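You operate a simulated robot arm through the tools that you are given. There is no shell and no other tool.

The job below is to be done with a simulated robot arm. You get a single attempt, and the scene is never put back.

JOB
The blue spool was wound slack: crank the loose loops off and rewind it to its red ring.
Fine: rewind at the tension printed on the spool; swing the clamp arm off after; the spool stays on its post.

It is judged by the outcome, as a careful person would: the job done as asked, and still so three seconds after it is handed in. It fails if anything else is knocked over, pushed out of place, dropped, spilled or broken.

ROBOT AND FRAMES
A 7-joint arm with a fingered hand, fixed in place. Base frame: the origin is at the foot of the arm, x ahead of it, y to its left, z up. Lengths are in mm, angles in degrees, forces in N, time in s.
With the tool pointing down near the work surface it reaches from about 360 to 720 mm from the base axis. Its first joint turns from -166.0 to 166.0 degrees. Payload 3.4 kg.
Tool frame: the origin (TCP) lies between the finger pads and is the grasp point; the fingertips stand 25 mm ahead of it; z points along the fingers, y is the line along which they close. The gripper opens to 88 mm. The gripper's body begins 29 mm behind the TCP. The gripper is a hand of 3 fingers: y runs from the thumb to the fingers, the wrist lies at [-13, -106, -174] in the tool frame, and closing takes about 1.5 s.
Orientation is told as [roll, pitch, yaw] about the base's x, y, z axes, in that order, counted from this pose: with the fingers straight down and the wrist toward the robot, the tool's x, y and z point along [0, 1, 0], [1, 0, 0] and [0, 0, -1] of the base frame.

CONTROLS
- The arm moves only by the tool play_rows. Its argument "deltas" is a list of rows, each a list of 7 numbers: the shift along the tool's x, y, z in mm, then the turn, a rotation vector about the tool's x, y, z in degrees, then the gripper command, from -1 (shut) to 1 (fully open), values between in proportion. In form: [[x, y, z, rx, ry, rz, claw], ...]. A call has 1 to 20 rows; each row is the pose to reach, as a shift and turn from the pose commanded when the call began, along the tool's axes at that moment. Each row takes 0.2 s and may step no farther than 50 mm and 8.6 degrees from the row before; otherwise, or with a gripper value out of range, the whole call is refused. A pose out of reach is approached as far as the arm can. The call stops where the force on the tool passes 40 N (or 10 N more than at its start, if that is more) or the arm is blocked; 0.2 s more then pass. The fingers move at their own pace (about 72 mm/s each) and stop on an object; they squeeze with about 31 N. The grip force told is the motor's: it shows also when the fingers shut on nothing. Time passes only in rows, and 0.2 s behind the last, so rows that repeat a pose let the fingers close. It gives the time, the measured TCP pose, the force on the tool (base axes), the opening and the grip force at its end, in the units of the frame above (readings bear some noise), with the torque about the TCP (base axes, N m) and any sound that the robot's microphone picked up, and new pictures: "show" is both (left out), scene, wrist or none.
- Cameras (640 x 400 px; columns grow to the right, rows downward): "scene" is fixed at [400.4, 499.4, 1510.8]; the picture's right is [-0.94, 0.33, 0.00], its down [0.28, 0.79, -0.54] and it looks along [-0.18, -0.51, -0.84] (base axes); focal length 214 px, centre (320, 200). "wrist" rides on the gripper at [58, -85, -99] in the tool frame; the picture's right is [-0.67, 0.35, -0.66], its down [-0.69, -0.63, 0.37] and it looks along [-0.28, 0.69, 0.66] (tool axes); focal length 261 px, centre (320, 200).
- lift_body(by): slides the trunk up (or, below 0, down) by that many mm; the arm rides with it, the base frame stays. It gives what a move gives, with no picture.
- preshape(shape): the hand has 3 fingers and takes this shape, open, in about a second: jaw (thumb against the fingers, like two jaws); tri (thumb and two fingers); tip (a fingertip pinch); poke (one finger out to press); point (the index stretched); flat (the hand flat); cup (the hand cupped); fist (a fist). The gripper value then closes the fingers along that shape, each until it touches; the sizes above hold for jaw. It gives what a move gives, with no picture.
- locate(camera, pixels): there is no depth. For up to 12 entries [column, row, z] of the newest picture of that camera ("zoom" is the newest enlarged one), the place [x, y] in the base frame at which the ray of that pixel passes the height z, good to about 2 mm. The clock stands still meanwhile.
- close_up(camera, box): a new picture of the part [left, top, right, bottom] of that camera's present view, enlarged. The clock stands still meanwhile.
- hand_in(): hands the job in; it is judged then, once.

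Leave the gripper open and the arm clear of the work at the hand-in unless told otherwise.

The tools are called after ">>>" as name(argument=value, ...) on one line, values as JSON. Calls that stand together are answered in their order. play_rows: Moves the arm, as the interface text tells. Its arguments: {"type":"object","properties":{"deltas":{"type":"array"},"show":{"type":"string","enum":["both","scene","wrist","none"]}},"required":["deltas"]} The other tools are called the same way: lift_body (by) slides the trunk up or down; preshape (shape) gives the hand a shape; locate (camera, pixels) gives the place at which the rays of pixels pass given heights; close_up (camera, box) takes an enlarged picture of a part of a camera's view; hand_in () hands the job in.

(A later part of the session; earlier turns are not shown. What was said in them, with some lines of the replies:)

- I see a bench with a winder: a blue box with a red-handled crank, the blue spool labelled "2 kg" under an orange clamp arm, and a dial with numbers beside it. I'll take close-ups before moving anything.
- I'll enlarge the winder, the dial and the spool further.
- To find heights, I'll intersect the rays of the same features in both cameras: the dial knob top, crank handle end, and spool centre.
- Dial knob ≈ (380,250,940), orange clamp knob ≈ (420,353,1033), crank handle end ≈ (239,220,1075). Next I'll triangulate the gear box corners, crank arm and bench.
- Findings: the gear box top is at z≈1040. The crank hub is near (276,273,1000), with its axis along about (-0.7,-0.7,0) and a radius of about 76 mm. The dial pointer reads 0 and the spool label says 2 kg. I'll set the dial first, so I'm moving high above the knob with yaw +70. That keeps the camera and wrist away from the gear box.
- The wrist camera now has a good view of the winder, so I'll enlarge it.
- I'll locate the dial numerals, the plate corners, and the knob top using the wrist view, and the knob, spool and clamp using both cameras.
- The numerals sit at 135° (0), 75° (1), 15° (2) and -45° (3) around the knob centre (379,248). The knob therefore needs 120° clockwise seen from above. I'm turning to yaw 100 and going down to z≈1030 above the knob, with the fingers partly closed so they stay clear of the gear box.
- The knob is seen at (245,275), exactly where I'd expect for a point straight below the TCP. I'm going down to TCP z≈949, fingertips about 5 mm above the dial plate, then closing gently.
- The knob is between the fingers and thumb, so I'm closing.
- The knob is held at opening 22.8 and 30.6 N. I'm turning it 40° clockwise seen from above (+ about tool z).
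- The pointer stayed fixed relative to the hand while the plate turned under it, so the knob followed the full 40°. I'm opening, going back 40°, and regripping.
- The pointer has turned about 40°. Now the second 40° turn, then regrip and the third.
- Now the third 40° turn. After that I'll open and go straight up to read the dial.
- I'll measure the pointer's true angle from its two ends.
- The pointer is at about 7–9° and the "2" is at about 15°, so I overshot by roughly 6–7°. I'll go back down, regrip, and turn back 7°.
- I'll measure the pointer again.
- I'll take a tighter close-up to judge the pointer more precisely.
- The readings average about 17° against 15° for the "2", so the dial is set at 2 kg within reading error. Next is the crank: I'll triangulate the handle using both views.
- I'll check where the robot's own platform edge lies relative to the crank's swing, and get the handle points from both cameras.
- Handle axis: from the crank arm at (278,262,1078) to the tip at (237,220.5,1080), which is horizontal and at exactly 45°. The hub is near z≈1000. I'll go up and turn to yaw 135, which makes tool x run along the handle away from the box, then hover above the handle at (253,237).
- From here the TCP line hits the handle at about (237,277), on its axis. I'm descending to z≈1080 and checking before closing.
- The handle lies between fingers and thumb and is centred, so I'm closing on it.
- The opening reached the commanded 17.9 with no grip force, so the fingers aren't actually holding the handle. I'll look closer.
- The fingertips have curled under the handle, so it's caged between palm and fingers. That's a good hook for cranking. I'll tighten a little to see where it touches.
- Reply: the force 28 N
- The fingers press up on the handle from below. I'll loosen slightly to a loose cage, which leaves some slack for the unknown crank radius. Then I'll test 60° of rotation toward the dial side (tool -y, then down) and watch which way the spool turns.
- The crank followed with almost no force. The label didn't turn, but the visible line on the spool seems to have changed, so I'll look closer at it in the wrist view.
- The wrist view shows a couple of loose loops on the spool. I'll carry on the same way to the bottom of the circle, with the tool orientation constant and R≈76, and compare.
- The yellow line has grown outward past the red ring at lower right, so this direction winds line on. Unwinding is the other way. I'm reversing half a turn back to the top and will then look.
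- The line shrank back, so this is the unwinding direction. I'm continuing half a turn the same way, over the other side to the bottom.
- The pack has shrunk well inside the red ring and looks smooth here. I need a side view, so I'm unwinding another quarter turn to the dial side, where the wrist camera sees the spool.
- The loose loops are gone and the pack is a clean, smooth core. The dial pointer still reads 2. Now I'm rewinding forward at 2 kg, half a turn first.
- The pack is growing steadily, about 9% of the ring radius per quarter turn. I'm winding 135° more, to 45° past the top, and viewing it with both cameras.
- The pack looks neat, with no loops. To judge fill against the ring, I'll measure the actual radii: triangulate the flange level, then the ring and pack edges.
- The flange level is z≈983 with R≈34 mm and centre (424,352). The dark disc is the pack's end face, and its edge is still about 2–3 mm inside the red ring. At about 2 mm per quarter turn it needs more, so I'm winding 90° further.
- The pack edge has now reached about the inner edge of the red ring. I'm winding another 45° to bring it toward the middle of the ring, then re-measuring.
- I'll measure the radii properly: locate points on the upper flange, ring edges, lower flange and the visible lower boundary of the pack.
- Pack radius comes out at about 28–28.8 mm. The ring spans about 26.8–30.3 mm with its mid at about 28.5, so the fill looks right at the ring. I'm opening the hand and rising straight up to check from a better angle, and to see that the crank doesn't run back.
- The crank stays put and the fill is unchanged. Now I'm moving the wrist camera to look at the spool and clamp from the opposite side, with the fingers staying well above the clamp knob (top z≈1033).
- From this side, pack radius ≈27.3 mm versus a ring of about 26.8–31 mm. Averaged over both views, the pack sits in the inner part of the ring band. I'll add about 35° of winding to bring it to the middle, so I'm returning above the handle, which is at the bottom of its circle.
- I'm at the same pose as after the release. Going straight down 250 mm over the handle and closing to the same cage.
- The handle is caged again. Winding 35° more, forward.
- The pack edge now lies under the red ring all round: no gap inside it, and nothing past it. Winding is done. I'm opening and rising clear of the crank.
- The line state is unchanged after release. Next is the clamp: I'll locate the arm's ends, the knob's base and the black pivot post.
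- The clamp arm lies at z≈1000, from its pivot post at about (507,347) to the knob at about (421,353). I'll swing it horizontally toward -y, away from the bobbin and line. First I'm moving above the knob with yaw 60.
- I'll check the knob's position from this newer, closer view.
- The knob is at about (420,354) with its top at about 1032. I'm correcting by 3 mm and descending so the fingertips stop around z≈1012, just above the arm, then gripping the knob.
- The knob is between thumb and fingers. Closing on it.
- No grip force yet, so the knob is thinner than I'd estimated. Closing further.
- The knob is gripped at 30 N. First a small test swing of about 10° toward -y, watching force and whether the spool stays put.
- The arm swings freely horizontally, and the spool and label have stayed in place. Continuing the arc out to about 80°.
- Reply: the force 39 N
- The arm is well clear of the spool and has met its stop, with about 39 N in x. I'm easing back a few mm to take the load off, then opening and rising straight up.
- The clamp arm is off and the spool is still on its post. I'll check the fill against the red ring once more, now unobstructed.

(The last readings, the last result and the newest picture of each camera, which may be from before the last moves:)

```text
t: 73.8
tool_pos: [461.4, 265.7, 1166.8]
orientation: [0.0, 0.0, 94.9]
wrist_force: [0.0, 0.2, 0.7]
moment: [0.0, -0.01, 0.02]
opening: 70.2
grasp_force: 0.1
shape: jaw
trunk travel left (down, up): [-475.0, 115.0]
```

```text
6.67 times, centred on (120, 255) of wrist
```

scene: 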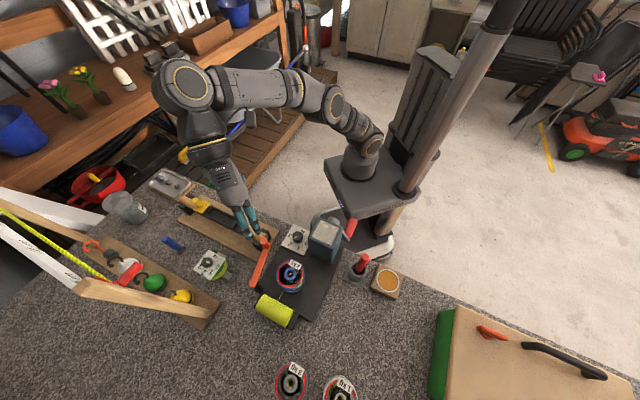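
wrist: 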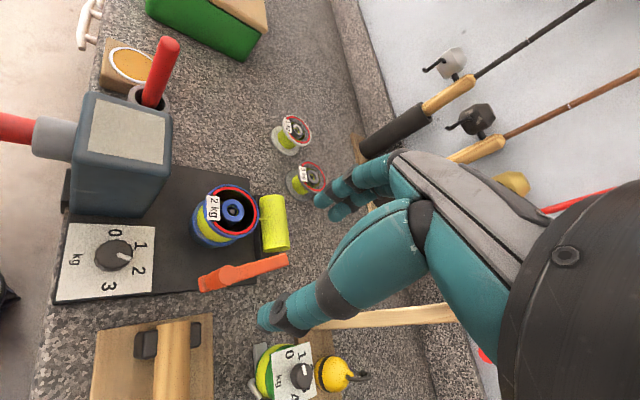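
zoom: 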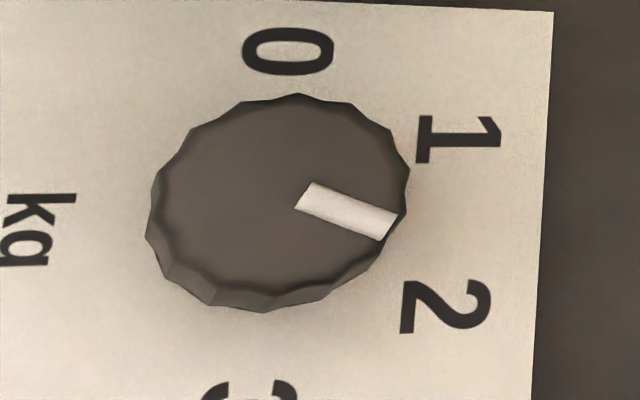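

The pack edge sits under the red ring all round, from both directions. I'll verify the dial reading once more numerically.

>>> close_up(camera="wrist", box=[60, 215, 170, 305])

>>> close_up(camera="scene", box=[285, 225, 312, 253])

>>> locate(camera="wrist", pixels=[[119.2, 252.3, 940], [131.5, 257.1, 940], [118.1, 256.2, 940], [129.2, 260.9, 940], [115.2, 232.5, 920], [140.7, 246, 920], [138.7, 270.8, 920]])

```text
4.44 times, centred on (115, 260) of wrist
```

zoom: 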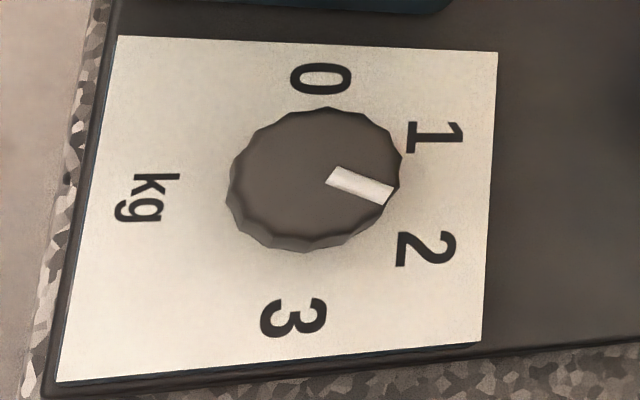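

```text
14.29 times, centred on (298, 239) of scene
```

zoom: 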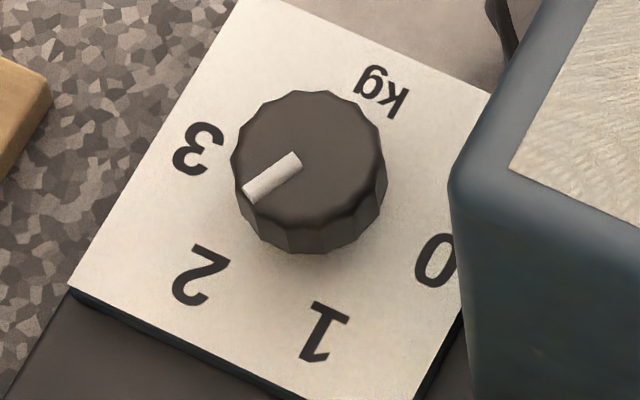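

```text
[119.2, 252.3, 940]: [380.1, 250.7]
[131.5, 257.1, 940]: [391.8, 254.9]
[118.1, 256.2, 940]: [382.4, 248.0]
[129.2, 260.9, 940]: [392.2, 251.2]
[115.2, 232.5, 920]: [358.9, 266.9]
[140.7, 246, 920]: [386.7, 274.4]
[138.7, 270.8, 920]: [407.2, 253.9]
```

The pointer is at about 19° against 15° for the "2", roughly 1.93 kg, which reads as 2 within a hair. Everything is in place: spool on its post, line to the ring, clamp off. I'm retracting the arm up and away with the gripper open.

>>> play_rows(deltas=[[0, 0, -30, 0, 0, 0, 0.8], [0, 0, -60, 0, 0, 0, 1], [35, -10, -70, 0, 0, 6, 1], [70, -20, -70, 0, 0, 12, 1], [105, -30, -70, 0, 0, 18, 1], [140, -40, -70, 0, 0, 24, 1], [165, -60, -70, 0, 0, 30, 1], [180, -90, -70, 0, 0, 36, 1], [180, -90, -70, 0, 0, 36, 1]])

>>> close_up(camera="scene", box=[225, 215, 345, 335])

```text
t: 75.8
tool_pos: [289.0, 159.0, 1237.3]
orientation: [-0.1, -0.1, 59.1]
wrist_force: [-0.2, 0.5, -0.2]
moment: [0.0, 0.01, 0.02]
opening: 87.5
grasp_force: 0.0
shape: jaw
out of reach, approached as far as the arm can: row 1, 2
trunk travel left (down, up): [-475.0, 115.0]
```

scene: 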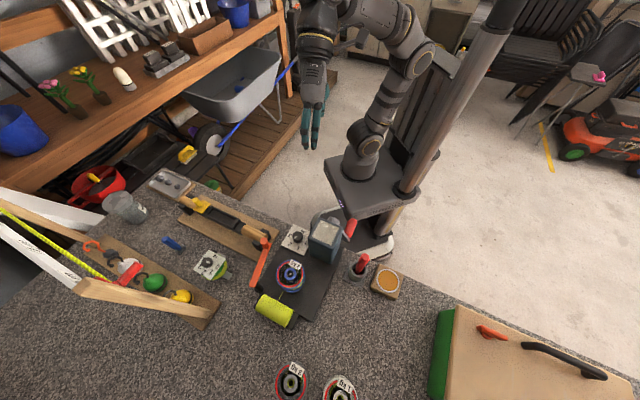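
wrist: 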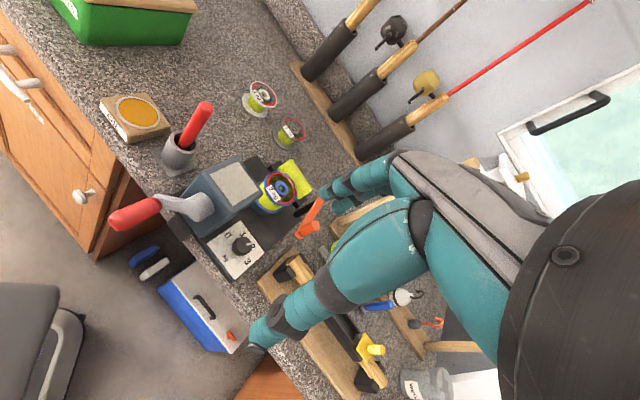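

```text
3.33 times, centred on (285, 275) of scene
```

zoom: 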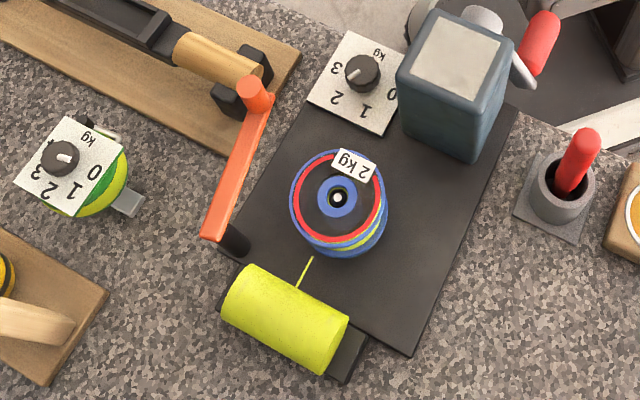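

The arm is clear with the gripper open. The spool is on its post with the line at the red ring, the dial is at 2 kg, the clamp arm is swung off, and nothing else has been disturbed. Handing in.

>>> hand_in()

```text
The job is handed in.
```

I cranked the loose loops off the blue spool and rewound it to the red ring at the 2 kg setting. The clamp arm is swung off, the spool is still on its post, and the job is handed in. I don't have a verdict back yet.

- **Tension:** the dial pointer measures about 4° short of the "2" mark, roughly 1.93 kg. I left it there because it was within my reading error when I set it.
- **Direction test:** my first half turn wound line on, over the slack loops. I then reversed and took all of it off, down to a smooth core, before rewinding.
- **Fill level:** in both camera views the edge of the wound line sits under the red ring all the way round.
- **Clamp arm:** it swung about 70° toward the dial side until it met a stop at about 39 N. I backed off to take the load off before letting go.

In the last pictures nothing else on the bench looked moved. The arm is clear with the gripper open.
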